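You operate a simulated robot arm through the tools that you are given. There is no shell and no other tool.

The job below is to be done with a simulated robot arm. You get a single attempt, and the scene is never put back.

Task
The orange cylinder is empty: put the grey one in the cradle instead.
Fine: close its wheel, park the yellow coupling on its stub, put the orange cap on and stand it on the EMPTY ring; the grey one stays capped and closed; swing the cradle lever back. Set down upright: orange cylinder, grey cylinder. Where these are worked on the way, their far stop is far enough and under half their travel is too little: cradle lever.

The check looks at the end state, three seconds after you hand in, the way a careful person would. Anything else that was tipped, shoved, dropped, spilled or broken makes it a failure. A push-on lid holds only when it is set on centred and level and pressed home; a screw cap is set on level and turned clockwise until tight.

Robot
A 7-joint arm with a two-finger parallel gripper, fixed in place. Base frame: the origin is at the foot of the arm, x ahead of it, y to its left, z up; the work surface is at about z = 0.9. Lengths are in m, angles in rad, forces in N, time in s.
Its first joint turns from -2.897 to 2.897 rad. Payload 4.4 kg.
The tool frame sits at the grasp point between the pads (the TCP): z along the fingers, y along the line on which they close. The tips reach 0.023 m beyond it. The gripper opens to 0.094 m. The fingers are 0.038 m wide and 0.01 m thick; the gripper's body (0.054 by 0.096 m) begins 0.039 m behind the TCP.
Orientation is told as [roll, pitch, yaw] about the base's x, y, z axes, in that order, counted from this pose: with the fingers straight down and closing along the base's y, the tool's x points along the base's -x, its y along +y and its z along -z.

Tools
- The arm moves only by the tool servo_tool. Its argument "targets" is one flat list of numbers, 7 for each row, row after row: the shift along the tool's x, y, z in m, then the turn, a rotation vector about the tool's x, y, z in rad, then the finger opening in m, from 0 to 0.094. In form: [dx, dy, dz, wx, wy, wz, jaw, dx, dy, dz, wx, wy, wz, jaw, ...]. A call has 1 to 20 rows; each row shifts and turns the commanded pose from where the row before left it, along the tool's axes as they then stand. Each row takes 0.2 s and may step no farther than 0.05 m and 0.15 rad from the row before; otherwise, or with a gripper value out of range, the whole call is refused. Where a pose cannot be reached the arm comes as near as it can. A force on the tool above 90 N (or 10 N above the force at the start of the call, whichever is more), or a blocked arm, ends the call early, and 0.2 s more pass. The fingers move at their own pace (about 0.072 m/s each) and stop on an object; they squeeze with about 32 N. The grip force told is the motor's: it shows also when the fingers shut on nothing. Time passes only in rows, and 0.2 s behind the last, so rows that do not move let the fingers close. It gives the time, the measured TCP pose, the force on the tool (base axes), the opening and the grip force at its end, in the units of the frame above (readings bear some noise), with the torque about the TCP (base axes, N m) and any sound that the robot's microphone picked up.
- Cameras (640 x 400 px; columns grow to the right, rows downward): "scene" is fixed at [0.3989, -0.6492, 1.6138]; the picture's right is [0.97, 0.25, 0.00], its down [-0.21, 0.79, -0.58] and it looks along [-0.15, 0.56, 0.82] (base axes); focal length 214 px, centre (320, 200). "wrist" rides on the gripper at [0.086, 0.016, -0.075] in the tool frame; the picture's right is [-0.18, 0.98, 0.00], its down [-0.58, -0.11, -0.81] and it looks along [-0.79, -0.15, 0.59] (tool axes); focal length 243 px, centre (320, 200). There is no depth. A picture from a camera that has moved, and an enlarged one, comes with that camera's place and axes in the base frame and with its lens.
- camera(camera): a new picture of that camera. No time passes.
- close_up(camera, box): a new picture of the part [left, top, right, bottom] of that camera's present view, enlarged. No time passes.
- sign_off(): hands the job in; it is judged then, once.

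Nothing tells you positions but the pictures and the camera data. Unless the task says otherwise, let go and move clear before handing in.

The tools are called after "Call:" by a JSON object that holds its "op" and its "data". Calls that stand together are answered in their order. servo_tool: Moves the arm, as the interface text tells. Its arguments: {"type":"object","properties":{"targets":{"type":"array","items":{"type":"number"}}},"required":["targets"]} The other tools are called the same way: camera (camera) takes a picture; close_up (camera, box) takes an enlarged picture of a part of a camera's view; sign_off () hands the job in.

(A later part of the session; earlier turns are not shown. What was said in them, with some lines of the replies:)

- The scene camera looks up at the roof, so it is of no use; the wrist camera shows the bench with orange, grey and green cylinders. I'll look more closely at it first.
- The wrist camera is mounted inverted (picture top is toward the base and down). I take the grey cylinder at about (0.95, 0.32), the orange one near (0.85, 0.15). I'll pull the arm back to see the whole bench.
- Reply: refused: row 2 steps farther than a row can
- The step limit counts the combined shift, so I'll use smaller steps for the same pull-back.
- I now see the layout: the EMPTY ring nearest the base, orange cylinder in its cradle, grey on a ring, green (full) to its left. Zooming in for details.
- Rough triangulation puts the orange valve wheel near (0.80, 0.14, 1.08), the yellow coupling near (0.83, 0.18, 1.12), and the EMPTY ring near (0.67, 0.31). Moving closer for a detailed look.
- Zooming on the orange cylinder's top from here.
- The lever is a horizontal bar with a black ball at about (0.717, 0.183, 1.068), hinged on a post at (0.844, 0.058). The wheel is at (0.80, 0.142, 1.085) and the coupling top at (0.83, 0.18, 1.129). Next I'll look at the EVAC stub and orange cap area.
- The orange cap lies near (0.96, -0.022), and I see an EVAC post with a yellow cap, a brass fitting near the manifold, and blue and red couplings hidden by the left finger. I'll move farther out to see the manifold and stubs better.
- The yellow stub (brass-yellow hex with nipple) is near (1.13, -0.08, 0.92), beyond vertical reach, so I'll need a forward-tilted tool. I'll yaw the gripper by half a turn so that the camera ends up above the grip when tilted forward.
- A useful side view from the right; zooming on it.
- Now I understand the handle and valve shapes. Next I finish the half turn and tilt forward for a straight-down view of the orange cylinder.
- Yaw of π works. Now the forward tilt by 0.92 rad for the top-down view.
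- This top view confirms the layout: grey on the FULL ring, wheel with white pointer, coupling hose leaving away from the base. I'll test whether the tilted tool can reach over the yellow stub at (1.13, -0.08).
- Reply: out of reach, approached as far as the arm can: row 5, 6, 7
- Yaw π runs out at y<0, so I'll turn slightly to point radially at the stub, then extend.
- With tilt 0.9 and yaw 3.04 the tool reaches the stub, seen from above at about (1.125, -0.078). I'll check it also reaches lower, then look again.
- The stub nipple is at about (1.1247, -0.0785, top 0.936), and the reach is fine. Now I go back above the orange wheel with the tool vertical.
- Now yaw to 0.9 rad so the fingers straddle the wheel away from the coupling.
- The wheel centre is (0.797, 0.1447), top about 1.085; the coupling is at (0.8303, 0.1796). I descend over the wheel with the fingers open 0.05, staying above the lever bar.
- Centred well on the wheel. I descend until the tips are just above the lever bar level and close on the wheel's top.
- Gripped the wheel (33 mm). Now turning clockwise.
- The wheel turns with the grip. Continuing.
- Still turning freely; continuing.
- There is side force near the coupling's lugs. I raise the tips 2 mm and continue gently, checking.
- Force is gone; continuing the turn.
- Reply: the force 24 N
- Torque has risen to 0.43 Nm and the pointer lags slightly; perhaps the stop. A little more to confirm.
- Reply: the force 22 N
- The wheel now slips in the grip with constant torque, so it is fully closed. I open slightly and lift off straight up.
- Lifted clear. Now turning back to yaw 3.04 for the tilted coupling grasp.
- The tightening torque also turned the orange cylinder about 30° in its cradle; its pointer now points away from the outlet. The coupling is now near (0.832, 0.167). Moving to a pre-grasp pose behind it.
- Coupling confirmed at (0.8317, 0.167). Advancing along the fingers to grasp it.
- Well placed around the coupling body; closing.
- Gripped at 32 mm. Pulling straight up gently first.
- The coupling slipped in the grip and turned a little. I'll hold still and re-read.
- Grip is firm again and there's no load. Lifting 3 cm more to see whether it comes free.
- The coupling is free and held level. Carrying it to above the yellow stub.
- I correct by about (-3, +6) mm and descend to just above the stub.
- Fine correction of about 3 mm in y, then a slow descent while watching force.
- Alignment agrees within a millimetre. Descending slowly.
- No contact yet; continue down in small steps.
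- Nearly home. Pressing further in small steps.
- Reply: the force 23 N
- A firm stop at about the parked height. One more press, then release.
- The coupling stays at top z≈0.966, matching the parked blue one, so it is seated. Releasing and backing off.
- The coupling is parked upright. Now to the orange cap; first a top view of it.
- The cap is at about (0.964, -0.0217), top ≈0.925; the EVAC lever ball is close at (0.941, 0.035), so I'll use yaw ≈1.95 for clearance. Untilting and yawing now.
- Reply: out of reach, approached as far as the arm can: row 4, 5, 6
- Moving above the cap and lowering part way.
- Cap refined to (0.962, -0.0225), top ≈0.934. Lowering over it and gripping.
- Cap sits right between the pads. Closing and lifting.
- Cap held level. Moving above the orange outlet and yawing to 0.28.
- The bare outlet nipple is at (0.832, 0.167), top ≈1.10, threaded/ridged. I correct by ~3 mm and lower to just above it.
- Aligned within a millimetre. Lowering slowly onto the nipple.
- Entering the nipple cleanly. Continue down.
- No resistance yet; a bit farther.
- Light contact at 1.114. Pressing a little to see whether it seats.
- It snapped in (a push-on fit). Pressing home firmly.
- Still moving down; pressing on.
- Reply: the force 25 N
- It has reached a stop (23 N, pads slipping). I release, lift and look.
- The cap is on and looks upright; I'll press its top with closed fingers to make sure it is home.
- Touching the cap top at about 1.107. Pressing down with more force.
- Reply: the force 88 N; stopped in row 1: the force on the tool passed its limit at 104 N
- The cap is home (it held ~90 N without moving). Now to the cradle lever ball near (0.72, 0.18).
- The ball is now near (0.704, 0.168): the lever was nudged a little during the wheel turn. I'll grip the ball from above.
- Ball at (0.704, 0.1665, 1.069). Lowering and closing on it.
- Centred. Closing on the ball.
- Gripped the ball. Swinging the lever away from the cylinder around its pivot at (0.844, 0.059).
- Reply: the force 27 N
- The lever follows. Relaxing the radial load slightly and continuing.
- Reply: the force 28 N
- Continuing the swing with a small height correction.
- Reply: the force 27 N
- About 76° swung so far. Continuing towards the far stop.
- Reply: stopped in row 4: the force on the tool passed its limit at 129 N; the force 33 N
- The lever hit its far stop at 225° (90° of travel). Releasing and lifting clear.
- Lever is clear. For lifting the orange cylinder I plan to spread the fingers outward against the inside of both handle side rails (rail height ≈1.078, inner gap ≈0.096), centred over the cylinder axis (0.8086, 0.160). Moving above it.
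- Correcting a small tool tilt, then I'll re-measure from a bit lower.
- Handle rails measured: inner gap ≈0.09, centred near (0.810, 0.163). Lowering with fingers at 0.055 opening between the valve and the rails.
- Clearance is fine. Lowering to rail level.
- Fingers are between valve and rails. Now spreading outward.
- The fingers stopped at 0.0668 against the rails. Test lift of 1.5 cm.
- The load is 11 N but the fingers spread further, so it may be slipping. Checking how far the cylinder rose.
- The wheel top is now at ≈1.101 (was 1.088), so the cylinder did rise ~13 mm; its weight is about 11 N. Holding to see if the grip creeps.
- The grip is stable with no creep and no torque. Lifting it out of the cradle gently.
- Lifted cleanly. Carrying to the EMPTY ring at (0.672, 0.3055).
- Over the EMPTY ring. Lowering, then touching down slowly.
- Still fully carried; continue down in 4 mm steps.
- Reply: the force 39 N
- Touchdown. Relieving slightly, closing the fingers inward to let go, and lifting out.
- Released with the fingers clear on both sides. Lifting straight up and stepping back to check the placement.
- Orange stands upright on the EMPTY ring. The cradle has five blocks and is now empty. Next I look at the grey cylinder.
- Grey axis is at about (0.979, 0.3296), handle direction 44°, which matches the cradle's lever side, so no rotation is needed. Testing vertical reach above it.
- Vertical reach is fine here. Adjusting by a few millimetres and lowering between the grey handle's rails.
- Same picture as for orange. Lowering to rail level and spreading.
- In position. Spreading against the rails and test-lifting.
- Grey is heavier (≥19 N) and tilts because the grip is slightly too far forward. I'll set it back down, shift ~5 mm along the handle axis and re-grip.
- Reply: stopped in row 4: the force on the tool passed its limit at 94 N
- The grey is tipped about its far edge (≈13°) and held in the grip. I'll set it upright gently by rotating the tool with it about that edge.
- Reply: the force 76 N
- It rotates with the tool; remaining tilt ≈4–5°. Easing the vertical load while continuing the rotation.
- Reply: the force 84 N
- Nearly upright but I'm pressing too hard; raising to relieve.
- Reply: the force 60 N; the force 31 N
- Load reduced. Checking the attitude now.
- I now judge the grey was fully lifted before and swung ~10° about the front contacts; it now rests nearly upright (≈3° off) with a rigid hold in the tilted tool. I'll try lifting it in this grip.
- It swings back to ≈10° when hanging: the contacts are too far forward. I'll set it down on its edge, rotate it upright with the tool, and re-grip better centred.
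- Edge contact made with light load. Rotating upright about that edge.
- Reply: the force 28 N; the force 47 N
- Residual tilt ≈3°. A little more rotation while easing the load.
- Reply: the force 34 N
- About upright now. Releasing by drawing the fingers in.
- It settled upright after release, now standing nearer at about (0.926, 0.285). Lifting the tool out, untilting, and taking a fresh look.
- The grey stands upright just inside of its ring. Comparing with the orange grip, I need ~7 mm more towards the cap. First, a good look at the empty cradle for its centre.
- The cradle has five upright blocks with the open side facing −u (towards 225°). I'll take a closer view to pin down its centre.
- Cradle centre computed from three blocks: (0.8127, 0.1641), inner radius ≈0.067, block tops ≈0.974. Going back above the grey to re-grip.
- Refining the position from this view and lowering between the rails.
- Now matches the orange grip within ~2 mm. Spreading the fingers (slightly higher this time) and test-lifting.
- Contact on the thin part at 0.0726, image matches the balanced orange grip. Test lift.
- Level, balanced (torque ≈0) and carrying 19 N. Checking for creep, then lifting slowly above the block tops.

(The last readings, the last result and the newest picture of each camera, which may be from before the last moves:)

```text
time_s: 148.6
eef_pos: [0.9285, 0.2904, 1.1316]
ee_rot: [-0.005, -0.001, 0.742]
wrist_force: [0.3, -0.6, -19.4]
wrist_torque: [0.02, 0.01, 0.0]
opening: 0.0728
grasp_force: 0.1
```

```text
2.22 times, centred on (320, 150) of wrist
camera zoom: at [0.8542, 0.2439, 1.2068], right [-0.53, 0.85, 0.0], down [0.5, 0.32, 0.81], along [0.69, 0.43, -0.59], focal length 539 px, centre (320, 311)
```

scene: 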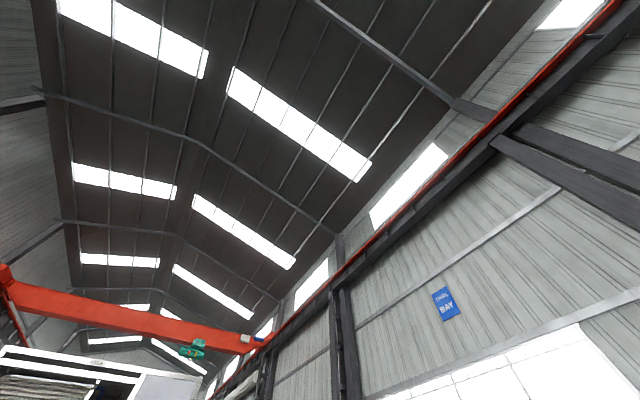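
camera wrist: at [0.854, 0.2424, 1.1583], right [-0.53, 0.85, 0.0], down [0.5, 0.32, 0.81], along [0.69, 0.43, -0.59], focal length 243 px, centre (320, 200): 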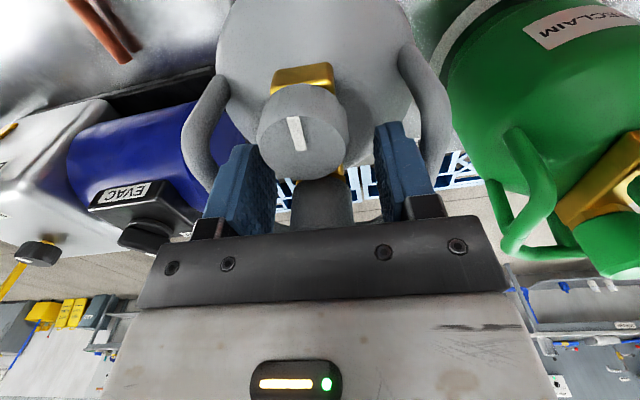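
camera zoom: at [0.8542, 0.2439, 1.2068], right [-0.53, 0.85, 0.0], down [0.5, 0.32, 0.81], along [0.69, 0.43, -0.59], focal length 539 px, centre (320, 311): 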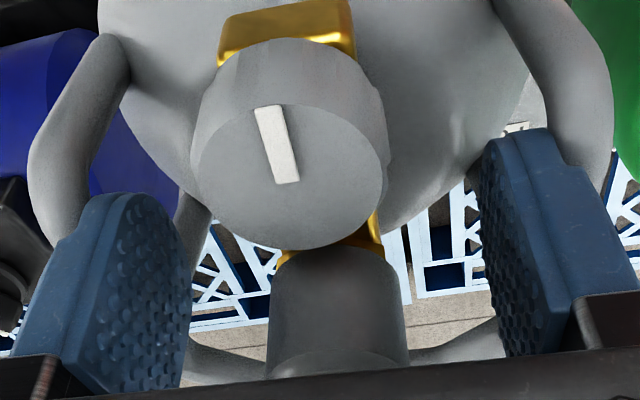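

No visible creep. Raising further to clear the blocks.

Call:
{"op": "servo_tool", "data": {"targets": [0, 0, -0.004, 0, 0, 0, 0.094, 0, 0, -0.007, 0, 0, 0, 0.094, 0, 0, -0.009, 0, 0, 0, 0.094, 0, 0, -0.009, 0, 0, 0, 0.094, 0, 0, -0.009, 0, 0, 0, 0.094, 0, 0, -0.009, 0, 0, 0, 0.094, 0, 0, -0.007, 0, 0, 0, 0.094, 0, 0, -0.004, 0, 0, 0, 0.094, 0, 0, 0, 0, 0, 0, 0.094]}}

Call:
{"op": "close_up", "data": {"camera": "wrist", "box": [200, 60, 440, 240]}}

```text
time_s: 150.6
eef_pos: [0.9279, 0.2905, 1.1901]
ee_rot: [-0.006, 0.0, 0.742]
wrist_force: [0.5, 0.2, -19.8]
wrist_torque: [0.02, 0.06, -0.01]
opening: 0.073
grasp_force: 0.1
```

```text
2.22 times, centred on (320, 150) of wrist
camera zoom: at [0.8525, 0.2432, 1.2645], right [-0.53, 0.85, 0.0], down [0.5, 0.32, 0.81], along [0.69, 0.43, -0.59], focal length 539 px, centre (320, 311)
```

zoom: 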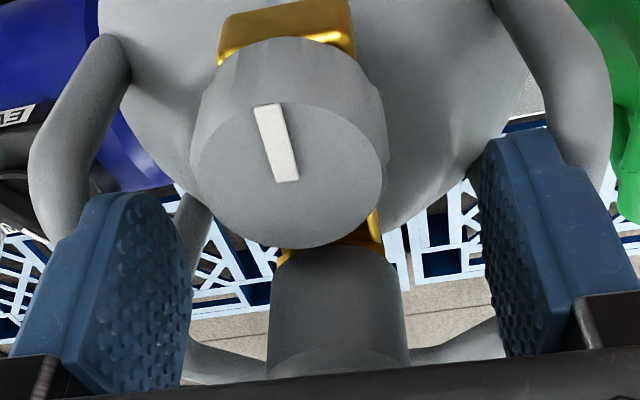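

Steady. Carrying the grey to the cradle centre.

Call:
{"op": "servo_tool", "data": {"targets": [0.01, -0.0009, 0, 0, 0, 0, 0.094, 0.0167, -0.0014, 0, 0, 0, 0, 0.094, 0.0234, -0.002, 0, 0, 0, 0, 0.094, 0.0234, -0.002, 0, 0, 0, 0, 0.094, 0.0234, -0.002, 0, 0, 0, 0, 0.094, 0.0234, -0.002, 0, 0, 0, 0, 0.094, 0.0234, -0.002, 0, 0, 0, 0, 0.094, 0.0151, -0.0012, 0, 0, 0, 0, 0.094, 0.0086, -0.0007, 0, 0, 0, 0, 0.094, 0, 0, 0, 0, 0, 0, 0.094, 0, 0, 0, 0, 0, 0, 0.094]}}

Call:
{"op": "camera", "data": {"camera": "wrist"}}

Call:
{"op": "close_up", "data": {"camera": "wrist", "box": [200, 60, 440, 240]}}

```text
time_s: 153.0
eef_pos: [0.8152, 0.1659, 1.189]
ee_rot: [-0.002, 0.0, 0.743]
wrist_force: [-0.6, -0.3, -20.0]
wrist_torque: [0.01, 0.04, -0.05]
opening: 0.073
grasp_force: 0.0
```

```text
taken
camera wrist: at [0.7392, 0.1198, 1.2647], right [-0.53, 0.85, 0.0], down [0.5, 0.32, 0.81], along [0.69, 0.43, -0.59], focal length 243 px, centre (320, 200)
```

wrist: 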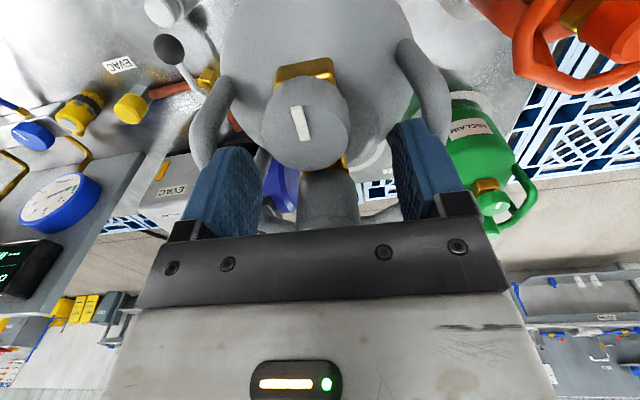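

```text
2.22 times, centred on (320, 150) of wrist
camera zoom: at [0.7392, 0.1198, 1.2647], right [-0.53, 0.85, 0.0], down [0.5, 0.32, 0.81], along [0.69, 0.43, -0.59], focal length 539 px, centre (320, 311)
```

zoom: 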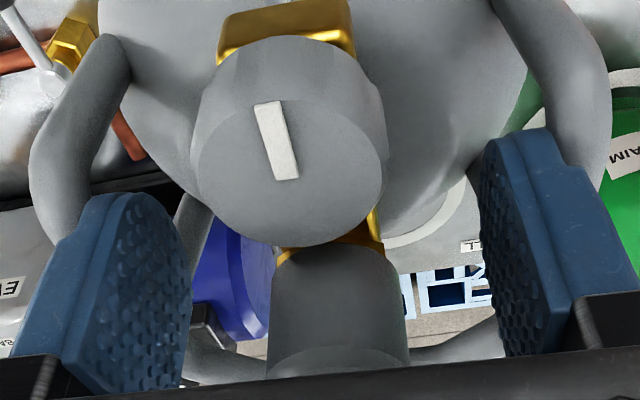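

Over the cradle within about a millimetre. Lowering to just above the block tops, then in.

Call:
{"op": "servo_tool", "data": {"targets": [0, 0, 0.004, 0, 0, 0, 0.094, 0, 0, 0.008, 0, 0, 0, 0.094, 0, 0, 0.009, 0, 0, 0, 0.094, 0, 0, 0.009, 0, 0, 0, 0.094, 0, 0, 0.008, 0, 0, 0, 0.094, 0, 0, 0.004, 0, 0, 0, 0.094, 0, 0, 0, 0, 0, 0, 0.094]}}

Call:
{"op": "close_up", "data": {"camera": "wrist", "box": [200, 60, 440, 240]}}

```text
time_s: 154.6
eef_pos: [0.815, 0.1663, 1.1461]
ee_rot: [-0.004, 0.0, 0.744]
wrist_force: [-1.1, 0.3, -18.6]
wrist_torque: [0.04, 0.03, -0.02]
opening: 0.0731
grasp_force: 0.1
```

```text
2.22 times, centred on (320, 150) of wrist
camera zoom: at [0.7397, 0.1193, 1.2212], right [-0.53, 0.85, 0.0], down [0.5, 0.32, 0.81], along [0.69, 0.43, -0.59], focal length 539 px, centre (320, 311)
```

zoom: 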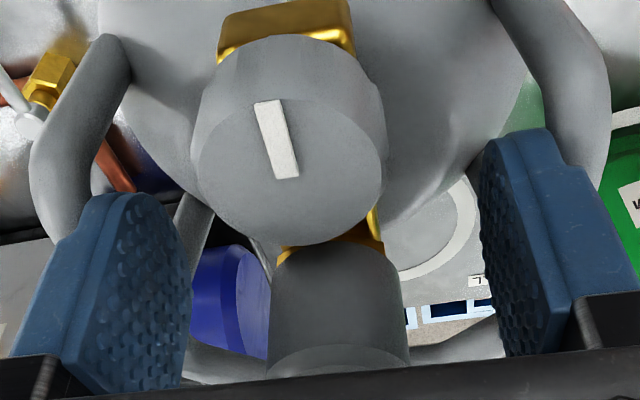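

No contact with blocks. Continuing down.

Call:
{"op": "servo_tool", "data": {"targets": [0, 0, 0.005, 0, 0, 0, 0.094, 0, 0, 0.009, 0, 0, 0, 0.094, 0, 0, 0.009, 0, 0, 0, 0.094, 0, 0, 0.009, 0, 0, 0, 0.094, 0, 0, 0.008, 0, 0, 0, 0.094, 0, 0, 0.006, 0, 0, 0, 0.094, 0, 0, 0.004, 0, 0, 0, 0.094, 0, 0, 0, 0, 0, 0, 0.094]}}

Call:
{"op": "close_up", "data": {"camera": "wrist", "box": [200, 60, 440, 240]}}

```text
time_s: 156.4
eef_pos: [0.8143, 0.1648, 1.0961]
ee_rot: [-0.006, 0.0, 0.743]
wrist_force: [0.3, 0.0, -19.5]
wrist_torque: [-0.02, 0.03, 0.0]
opening: 0.0731
grasp_force: 0.0
```

```text
2.22 times, centred on (320, 150) of wrist
camera zoom: at [0.7395, 0.1189, 1.1726], right [-0.53, 0.85, 0.0], down [0.5, 0.32, 0.81], along [0.69, 0.43, -0.59], focal length 539 px, centre (320, 311)
```

zoom: 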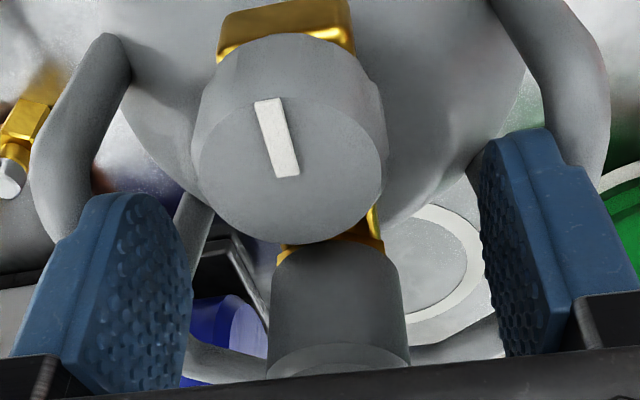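

Still free; last few millimetres slowly until touchdown.

Call:
{"op": "servo_tool", "data": {"targets": [0, 0, 0.003, 0, 0, 0, 0.094, 0, 0, 0.003, 0, 0, 0, 0.094, 0, 0, 0, 0, 0, 0, 0.094]}}

Call:
{"op": "servo_tool", "data": {"targets": [0, 0, 0.002, 0, 0, 0, 0.094, 0, 0, 0.001, 0, 0, 0, 0.094, 0, 0, 0, 0, 0, 0, 0.094]}}

```text
time_s: 157.2
eef_pos: [0.8134, 0.1664, 1.0919]
ee_rot: [-0.006, 0.0, 0.743]
wrist_force: [-0.8, -0.4, -19.6]
wrist_torque: [-0.03, 0.07, 0.0]
opening: 0.0732
grasp_force: 0.1
```

```text
time_s: 158.0
eef_pos: [0.8138, 0.1655, 1.0899]
ee_rot: [-0.004, -0.002, 0.743]
wrist_force: [4.0, 3.1, -1.4]
wrist_torque: [0.54, 0.3, -0.11]
opening: 0.073
grasp_force: 0.0
```

Touching down. A couple more millimetres to seat it flat.

Call:
{"op": "servo_tool", "data": {"targets": [0, 0, 0.0015, 0, 0, 0, 0.094, 0, 0, 0, 0, 0, 0, 0.094]}}

Call:
{"op": "close_up", "data": {"camera": "wrist", "box": [200, 60, 440, 240]}}

```text
time_s: 158.6
eef_pos: [0.8148, 0.1657, 1.0894]
ee_rot: [-0.008, -0.003, 0.744]
wrist_force: [11.0, 0.9, 22.6]
wrist_torque: [0.29, 0.01, -0.1]
opening: 0.0732
grasp_force: 0.0
```

```text
2.22 times, centred on (320, 150) of wrist
camera zoom: at [0.7398, 0.1191, 1.1644], right [-0.53, 0.85, -0.01], down [0.5, 0.32, 0.81], along [0.69, 0.43, -0.59], focal length 539 px, centre (320, 311)
```

zoom: 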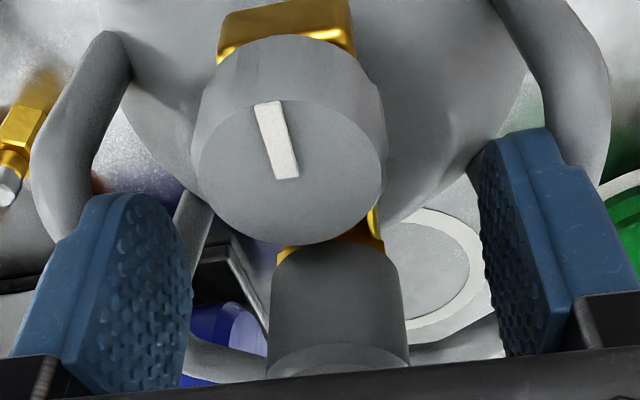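

Seated. Releasing and lifting out.

Call:
{"op": "servo_tool", "data": {"targets": [0, 0, -0.0015, 0, 0, 0, 0.094, 0, 0, 0, 0, 0, 0, 0.065, 0, 0, 0, 0, 0, 0, 0.055, 0, 0, 0, 0, 0, 0, 0.055]}}

Call:
{"op": "close_up", "data": {"camera": "wrist", "box": [200, 60, 440, 240]}}

Call:
{"op": "servo_tool", "data": {"targets": [0, 0, -0.02, 0, 0, 0, 0.055, 0, 0, -0.035, 0, 0, 0, 0.055, 0, 0, -0.04, 0, 0, 0, 0.055, 0, 0, -0.04, 0, 0, 0, 0.055, 0.03, 0, -0.03, 0, 0, 0, 0.055, 0.04, 0, -0.02, 0, 0, 0, 0.055, 0, 0, 0, 0, 0, 0, 0.055]}}

Call:
{"op": "camera", "data": {"camera": "wrist"}}

Call:
{"op": "close_up", "data": {"camera": "wrist", "box": [200, 0, 440, 150]}}

```text
time_s: 159.6
eef_pos: [0.8136, 0.1669, 1.0889]
ee_rot: [-0.005, 0.0, 0.745]
wrist_force: [1.0, 0.5, -0.5]
wrist_torque: [0.0, -0.02, -0.03]
opening: 0.0551
grasp_force: 0.0
```

```text
2.22 times, centred on (320, 150) of wrist
camera zoom: at [0.7396, 0.1194, 1.1637], right [-0.53, 0.85, 0.0], down [0.5, 0.32, 0.81], along [0.69, 0.43, -0.59], focal length 539 px, centre (320, 311)
```

zoom: 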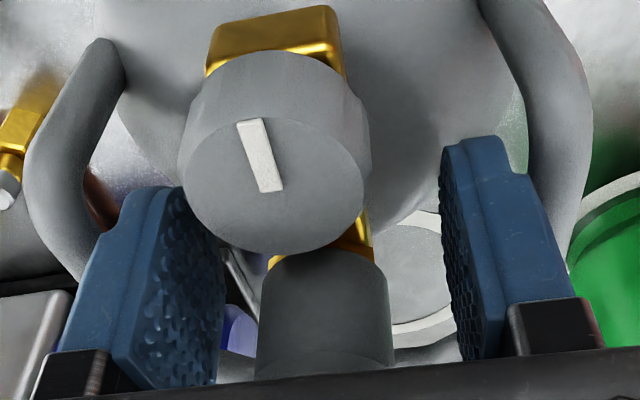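

```text
time_s: 161.2
eef_pos: [0.7653, 0.1216, 1.2775]
ee_rot: [-0.005, 0.0, 0.742]
wrist_force: [-0.1, 0.3, -1.4]
wrist_torque: [0.01, 0.01, -0.01]
opening: 0.0553
grasp_force: 0.1
```

```text
taken
camera wrist: at [0.6904, 0.0747, 1.353], right [-0.53, 0.85, 0.0], down [0.5, 0.32, 0.81], along [0.69, 0.43, -0.59], focal length 243 px, centre (320, 200)
```

wrist: 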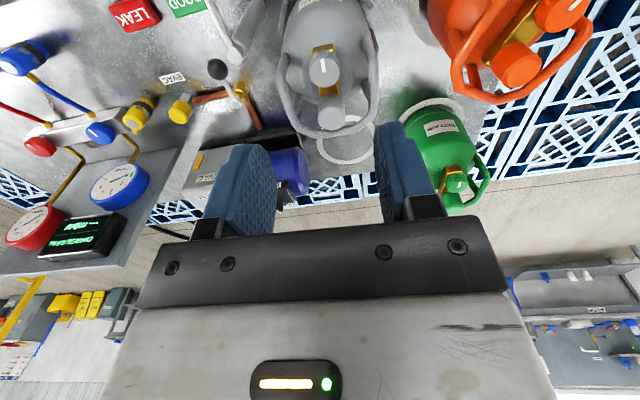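

```text
2.67 times, centred on (320, 75) of wrist
camera zoom: at [0.6904, 0.0747, 1.353], right [-0.53, 0.85, 0.0], down [0.5, 0.32, 0.81], along [0.69, 0.43, -0.59], focal length 647 px, centre (320, 533)
```

zoom: 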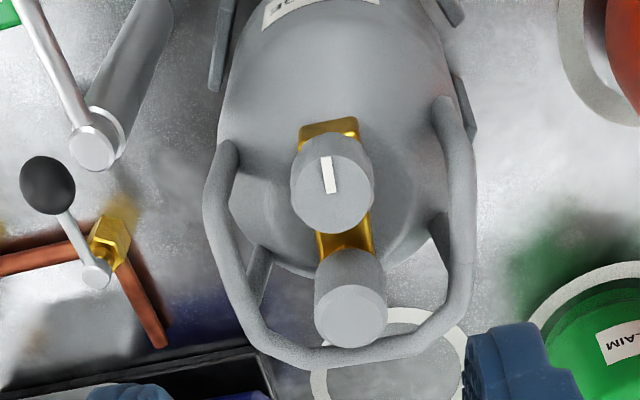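

Grey stands upright in the cradle, capped and closed, handle opening toward the lever. Now back to the lever ball at (0.7176, -0.0688).

Call:
{"op": "servo_tool", "data": {"targets": [0.0328, -0.0216, 0.0155, 0, 0, 0, 0.065, 0.0328, -0.0216, 0.0155, 0, 0, 0, 0.065, 0.0328, -0.0216, 0.0155, 0, 0, 0, 0.065, 0.0328, -0.0216, 0.0155, 0, 0, 0, 0.065, 0.0328, -0.0216, 0.0155, 0, 0, 0, 0.065, 0, 0, 0.03, -0.005, 0, -0.07, 0.065, 0, 0, 0, 0, 0, 0, 0.065]}}

Call:
{"op": "camera", "data": {"camera": "wrist"}}

Call:
{"op": "close_up", "data": {"camera": "wrist", "box": [200, 60, 440, 240]}}

```text
time_s: 162.8
eef_pos: [0.7154, -0.0716, 1.1697]
ee_rot: [0.0, 0.0, 0.814]
wrist_force: [0.3, -0.1, 0.1]
wrist_torque: [-0.02, -0.01, -0.05]
opening: 0.065
grasp_force: 0.0
```

```text
taken
camera wrist: at [0.6438, -0.1239, 1.2446], right [-0.59, 0.81, 0.0], down [0.48, 0.35, 0.81], along [0.65, 0.47, -0.59], focal length 243 px, centre (320, 200)
```

wrist: 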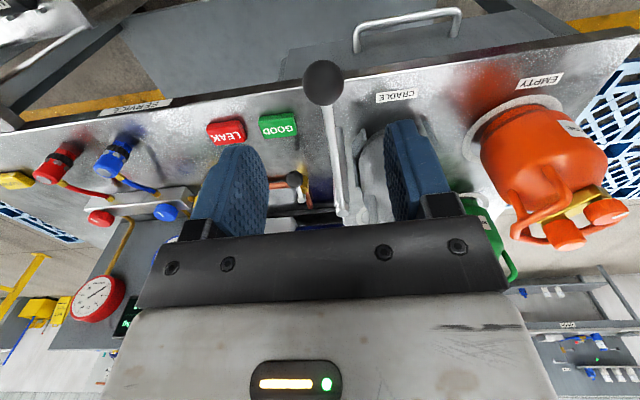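

```text
2.22 times, centred on (320, 150) of wrist
camera zoom: at [0.6438, -0.1239, 1.2446], right [-0.59, 0.81, 0.0], down [0.48, 0.35, 0.81], along [0.65, 0.47, -0.59], focal length 539 px, centre (320, 311)
```

zoom: 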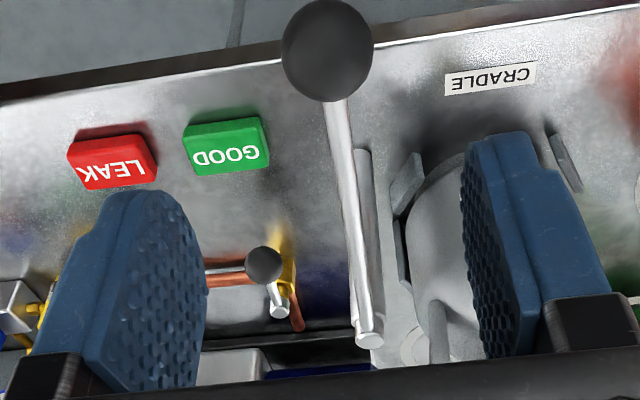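

Ball at (0.718, -0.067). Lowering and gripping it.

Call:
{"op": "servo_tool", "data": {"targets": [-0.0055, 0.0012, 0.03, 0, 0, 0, 0.065, 0, 0, 0.035, 0, 0, 0, 0.065, 0, 0, 0.035, 0, 0, 0, 0.065, 0, 0, 0, 0, 0, 0, 0.065, 0, 0, 0, 0, 0, 0, 0.04, 0, 0, 0, 0, 0, 0, 0.02, 0, 0, 0, 0, 0, 0, 0.0, 0, 0, 0, 0, 0, 0, 0.0]}}

Call:
{"op": "close_up", "data": {"camera": "wrist", "box": [200, 60, 440, 240]}}

```text
time_s: 164.6
eef_pos: [0.7188, -0.069, 1.0683]
ee_rot: [0.002, -0.001, 0.813]
wrist_force: [-33.2, 22.3, 2.7]
wrist_torque: [0.03, 0.38, 0.49]
opening: 0.0311
grasp_force: 45.2
```

```text
2.22 times, centred on (320, 150) of wrist
camera zoom: at [0.6479, -0.1208, 1.1442], right [-0.59, 0.81, 0.0], down [0.48, 0.35, 0.81], along [0.65, 0.47, -0.59], focal length 539 px, centre (320, 311)
```

zoom: 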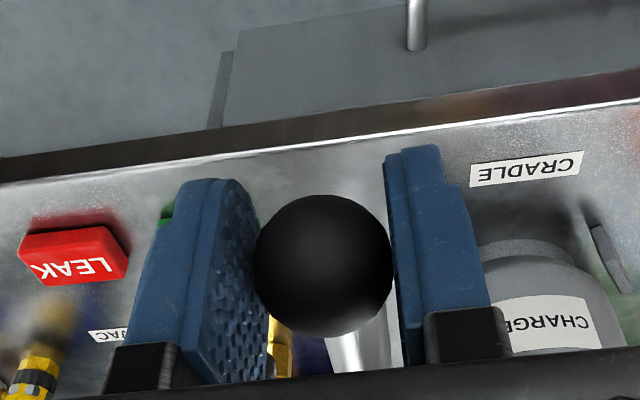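

Gripped. Swinging the lever back toward the cylinder.

Call:
{"op": "servo_tool", "data": {"targets": [-0.0009, 0.0177, 0, 0, 0, 0.1, 0, -0.0009, 0.0177, 0, 0, 0, 0.1, 0, -0.0009, 0.0177, 0, 0, 0, 0.1, 0, -0.0009, 0.0177, 0, 0, 0, 0.1, 0, 0, 0, 0, 0, 0, 0, 0]}}

Call:
{"op": "servo_tool", "data": {"targets": [-0.0009, 0.0177, 0, 0, 0, 0.1, 0, -0.0009, 0.0177, 0, 0, 0, 0.1, 0, -0.0009, 0.0177, 0, 0, 0, 0.1, 0, 0, 0, 0, 0, 0, 0, 0]}}

Call:
{"op": "camera", "data": {"camera": "wrist"}}

```text
time_s: 165.8
eef_pos: [0.6806, -0.0109, 1.0679]
ee_rot: [0.001, -0.002, 0.412]
wrist_force: [24.5, 9.8, 8.2]
wrist_torque: [0.08, -0.23, -0.02]
opening: 0.0313
grasp_force: 44.8
```

```text
time_s: 166.8
eef_pos: [0.6642, 0.0413, 1.0677]
ee_rot: [0.0, 0.004, 0.113]
wrist_force: [26.7, 1.7, -18.7]
wrist_torque: [0.01, -0.08, -0.01]
opening: 0.0311
grasp_force: 45.3
```

```text
taken
camera wrist: at [0.5775, 0.0484, 1.1421], right [0.07, 1.0, 0.0], down [0.59, -0.04, 0.81], along [0.8, -0.06, -0.59], focal length 243 px, centre (320, 200)
```

wrist: 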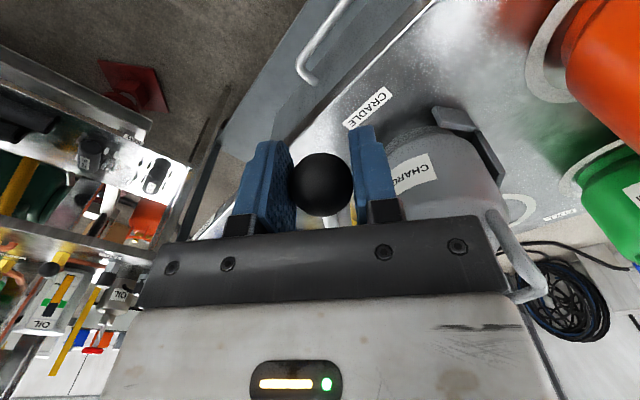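

Half way back. Continuing.

Call:
{"op": "servo_tool", "data": {"targets": [-0.0025, 0.0177, 0, 0, 0, 0.1, 0, -0.0009, 0.0177, 0, 0, 0, 0.1, 0, -0.0009, 0.0177, 0, 0, 0, 0.1, 0, -0.0009, 0.0177, 0, 0, 0, 0.1, 0, 0, 0, 0, 0, 0, 0, 0]}}

Call:
{"op": "servo_tool", "data": {"targets": [-0.0009, 0.0177, 0, 0, 0, 0.1, 0, -0.0009, 0.0177, 0, 0, 0, 0.1, 0, 0, 0, 0, 0, 0, 0, 0]}}

Call:
{"op": "camera", "data": {"camera": "wrist"}}

```text
time_s: 168.0
eef_pos: [0.6719, 0.1115, 1.067]
ee_rot: [0.0, 0.0, -0.287]
wrist_force: [-7.4, 4.1, -15.9]
wrist_torque: [0.05, 0.18, 0.11]
opening: 0.0311
grasp_force: 45.0
```

```text
time_s: 168.8
eef_pos: [0.6865, 0.1441, 1.0673]
ee_rot: [0.002, -0.002, -0.488]
wrist_force: [21.7, -12.7, -12.6]
wrist_torque: [-0.04, -0.11, -0.08]
opening: 0.0309
grasp_force: 44.8
```

```text
taken
camera wrist: at [0.6174, 0.1993, 1.1422], right [0.62, 0.78, 0.0], down [0.46, -0.37, 0.81], along [0.63, -0.5, -0.59], focal length 243 px, centre (320, 200)
```

wrist: 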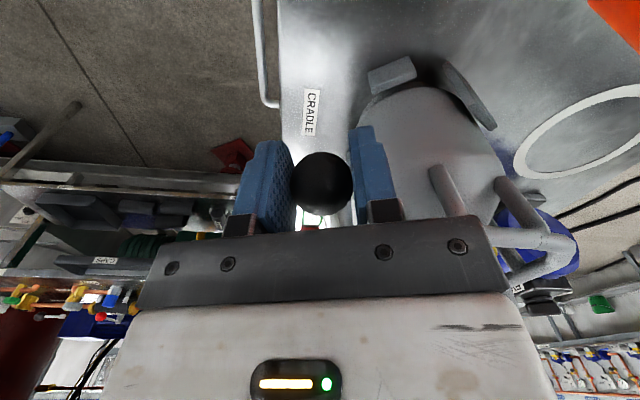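

At ~152°; the remaining 16° in smaller steps, watching for the stop and for contact with the cylinder.

Call:
{"op": "servo_tool", "data": {"targets": [-0.002, 0.0124, -0.001, 0, 0, 0.07, 0, -0.0005, 0.0124, 0, 0, 0, 0.07, 0, 0, 0, 0, 0, 0, 0, 0]}}

Call:
{"op": "camera", "data": {"camera": "wrist"}}

Call:
{"op": "close_up", "data": {"camera": "wrist", "box": [240, 40, 520, 240]}}

```text
time_s: 169.6
eef_pos: [0.6993, 0.1669, 1.0669]
ee_rot: [-0.001, 0.002, -0.627]
wrist_force: [4.7, -4.4, -17.2]
wrist_torque: [0.13, 0.29, -0.06]
opening: 0.0309
grasp_force: 44.9
```

```text
taken
camera wrist: at [0.6393, 0.2298, 1.1425], right [0.73, 0.69, 0.0], down [0.41, -0.43, 0.81], along [0.55, -0.59, -0.59], focal length 243 px, centre (320, 200)
```

wrist: 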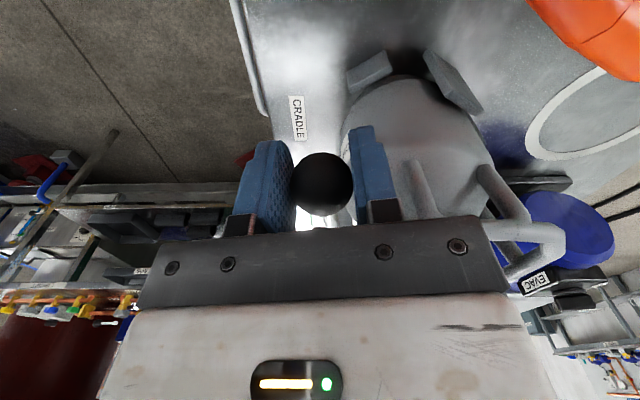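

```text
2.00 times, centred on (380, 140) of wrist
camera zoom: at [0.6393, 0.2298, 1.1425], right [0.73, 0.69, 0.0], down [0.41, -0.43, 0.81], along [0.55, -0.59, -0.59], focal length 485 px, centre (200, 320)
```

zoom: 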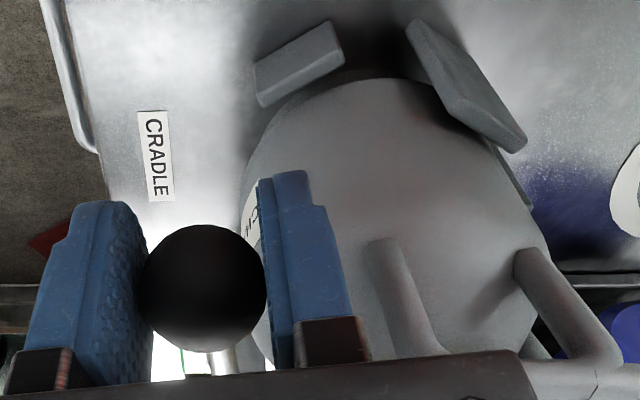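

At 143°, no obstruction. Last 8°.

Call:
{"op": "servo_tool", "data": {"targets": [-0.0008, 0.0124, -0.0008, 0, 0, 0.07, 0, -0.0005, 0.0124, 0, 0, 0, 0.07, 0, 0, 0, 0, 0, 0, 0, 0]}}

Call:
{"op": "camera", "data": {"camera": "wrist"}}

```text
time_s: 170.4
eef_pos: [0.7167, 0.1858, 1.0668]
ee_rot: [0.0, -0.001, -0.766]
wrist_force: [-5.7, 6.4, -14.5]
wrist_torque: [0.2, 0.16, 0.15]
opening: 0.0308
grasp_force: 45.3
```

```text
taken
camera wrist: at [0.6655, 0.2572, 1.1426], right [0.81, 0.58, 0.0], down [0.34, -0.48, 0.81], along [0.47, -0.66, -0.59], focal length 243 px, centre (320, 200)
```

wrist: 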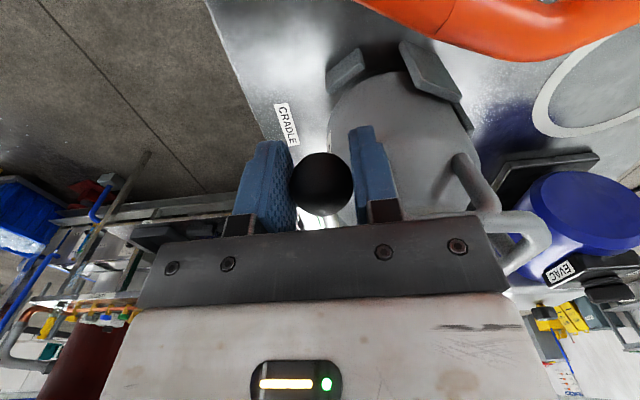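

Back at ≈135°, the original angle. A small further nudge to feel for the stop.

Call:
{"op": "servo_tool", "data": {"targets": [-0.0002, 0.0053, 0, 0, 0, 0.03, 0, 0, 0, 0, 0, 0, 0, 0]}}

```text
time_s: 171.0
eef_pos: [0.7189, 0.1877, 1.067]
ee_rot: [-0.001, 0.002, -0.798]
wrist_force: [-64.5, -28.9, -3.3]
wrist_torque: [0.02, 0.49, -0.73]
opening: 0.0314
grasp_force: 45.2
```

The near stop is reached (force rises). Easing off and releasing the ball.

Call:
{"op": "servo_tool", "data": {"targets": [0, -0.0035, 0, 0, 0, -0.02, 0, 0, 0, 0, 0, 0, 0, 0.045, 0, 0, 0, 0, 0, 0, 0.06, 0, 0, 0, 0, 0, 0, 0.06, 0, 0, -0.03, 0, 0, 0, 0.06, 0, 0, -0.04, 0, 0, 0, 0.06, 0, 0, -0.045, 0, 0, 0, 0.06, 0, 0, -0.045, 0, 0, 0, 0.06, 0, 0, -0.045, 0, 0, 0, 0.06, 0, 0, 0, 0, 0, 0, 0.06]}}

Call:
{"op": "camera", "data": {"camera": "wrist"}}

Call:
{"op": "close_up", "data": {"camera": "wrist", "box": [220, 0, 440, 150]}}

```text
time_s: 173.2
eef_pos: [0.7192, 0.184, 1.2747]
ee_rot: [-0.001, 0.0, -0.778]
wrist_force: [0.1, -0.3, -0.4]
wrist_torque: [0.02, 0.0, 0.01]
opening: 0.06
grasp_force: 0.1
```

```text
taken
camera wrist: at [0.6696, 0.2569, 1.3498], right [0.82, 0.57, 0.0], down [0.34, -0.49, 0.81], along [0.46, -0.66, -0.59], focal length 243 px, centre (320, 200)
```

wrist: 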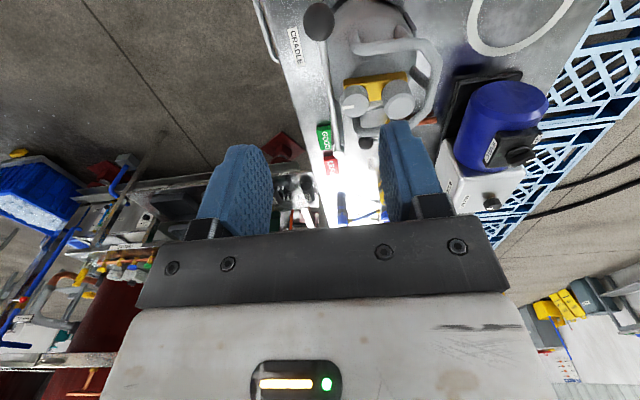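

```text
2.67 times, centred on (330, 75) of wrist
camera zoom: at [0.6696, 0.2569, 1.3498], right [0.82, 0.57, 0.0], down [0.34, -0.49, 0.81], along [0.46, -0.66, -0.59], focal length 647 px, centre (293, 533)
```

zoom: 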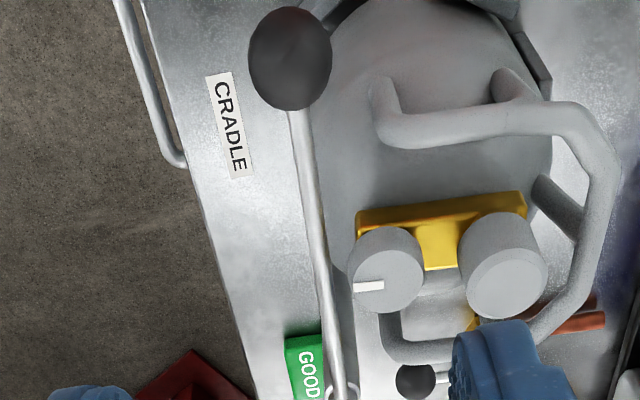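

The lever is back at 135° over the grey cylinder. Backing away for a final overall check.

Call:
{"op": "servo_tool", "data": {"targets": [0.0355, -0.0149, -0.02, 0, 0, 0, 0.06, 0.0355, -0.0149, -0.02, 0, 0, 0, 0.06, 0.0355, -0.0149, -0.02, 0, 0, 0, 0.06, 0.0355, -0.0149, -0.02, 0, 0, 0, 0.06, 0.0355, -0.0149, -0.02, 0, 0, 0, 0.06, 0.0355, -0.0149, -0.02, 0, 0, 0, 0.06, 0.0355, -0.0149, -0.02, 0, 0, 0, 0.06, 0, 0, 0, 0, 0, -0.13, 0.06, 0, 0, 0, 0, 0, -0.13, 0.06, 0, 0, 0, 0, 0, -0.13, 0.06, 0, 0, 0, 0, 0, -0.13, 0.06, 0, 0, 0, 0, 0, -0.13, 0.06, 0, 0, 0, 0, 0, -0.13, 0.06, 0, 0, 0, 0, 0, 0, 0.06]}}

Call:
{"op": "camera", "data": {"camera": "wrist"}}

Call:
{"op": "close_up", "data": {"camera": "wrist", "box": [200, 0, 460, 170]}}

Call:
{"op": "close_up", "data": {"camera": "wrist", "box": [240, 90, 400, 220]}}

```text
time_s: 176.2
eef_pos: [0.4674, 0.2851, 1.4127]
ee_rot: [-0.001, 0.001, 0.005]
wrist_force: [-0.6, -0.1, 0.3]
wrist_torque: [-0.01, 0.02, 0.02]
opening: 0.06
grasp_force: 0.1
```

```text
taken
camera wrist: at [0.3806, 0.3003, 1.4889], right [0.18, 0.98, 0.0], down [0.58, -0.11, 0.81], along [0.79, -0.14, -0.59], focal length 243 px, centre (320, 200)
```

wrist: 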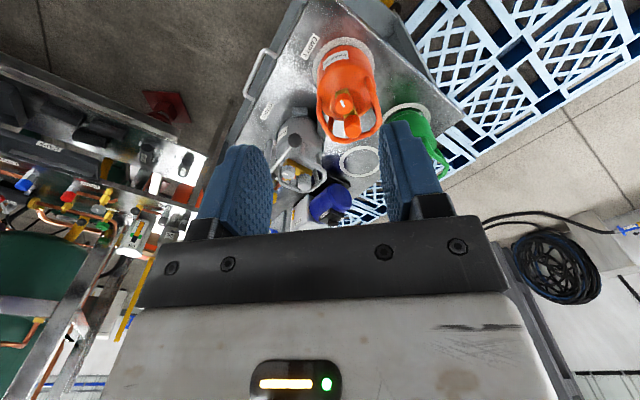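

```text
2.35 times, centred on (330, 85) of wrist
camera zoom: at [0.3806, 0.3003, 1.4889], right [0.18, 0.98, 0.0], down [0.58, -0.11, 0.81], along [0.79, -0.14, -0.59], focal length 571 px, centre (296, 471)
```

zoom: 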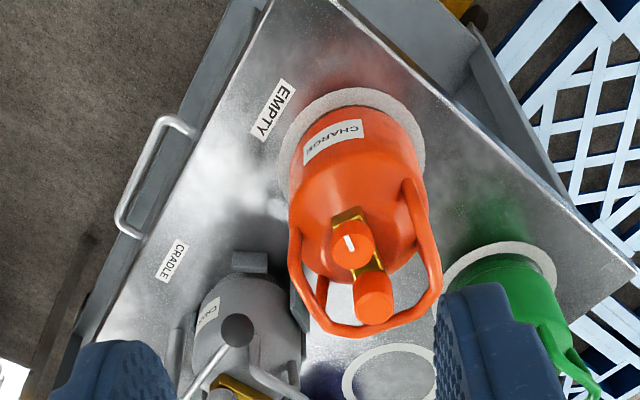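

```text
3.08 times, centred on (320, 155) of wrist
camera zoom: at [0.3806, 0.3003, 1.4889], right [0.18, 0.98, 0.0], down [0.58, -0.11, 0.81], along [0.79, -0.14, -0.59], focal length 746 px, centre (320, 338)
```

zoom: 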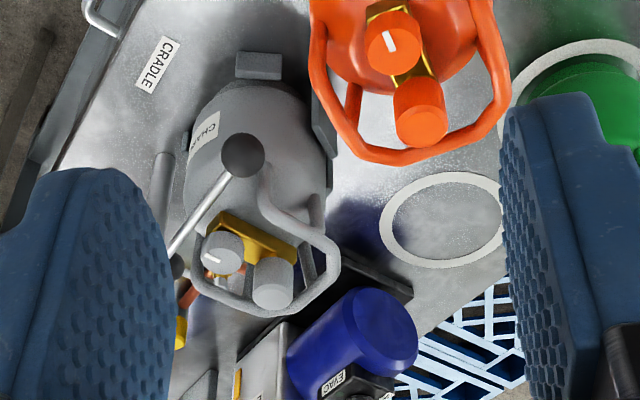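

Everything is in its final state: orange is closed, capped and upright on the EMPTY ring. Grey is upright in the cradle, still capped and closed, with the lever swung back. The yellow coupling is parked on its stub and the arm is clear, so I'm handing in.

Call:
{"op": "sign_off", "data": {}}

```text
The job is handed in.
```

I did every step and handed the job in; no result came back from the check. This is the state I left:

- **Orange cylinder:** its wheel is closed to the stop and its orange cap is pressed on. It stands upright on the EMPTY ring, centred to within about 3 mm as far as the camera shows.
- **Yellow coupling:** it sits on its stub, at the same height as the parked blue one.
- **Grey cylinder:** it stands upright in the cradle. Its cap and wheel were never touched.
- **Cradle lever:** I swung it to its far stop and then back to its near stop.

Some things did not go cleanly:

- **Wheel turn:** at the stop, the torque turned the orange cylinder about 30° in its cradle and nudged the lever about 7°. The lever has since been reset.
- **First grip on grey:** on my first tries, it tilted about 10° when lifted. I set it down, and it rocked upright on the bench about 7 cm short of its FULL ring. I then gripped it again and carried it level to the cradle.
- **Cap press:** I pressed the orange cap with up to about 104 N to be sure it was home. It did not move.

I saw nothing else tipped, dropped or knocked, and the arm was clear when I handed in.
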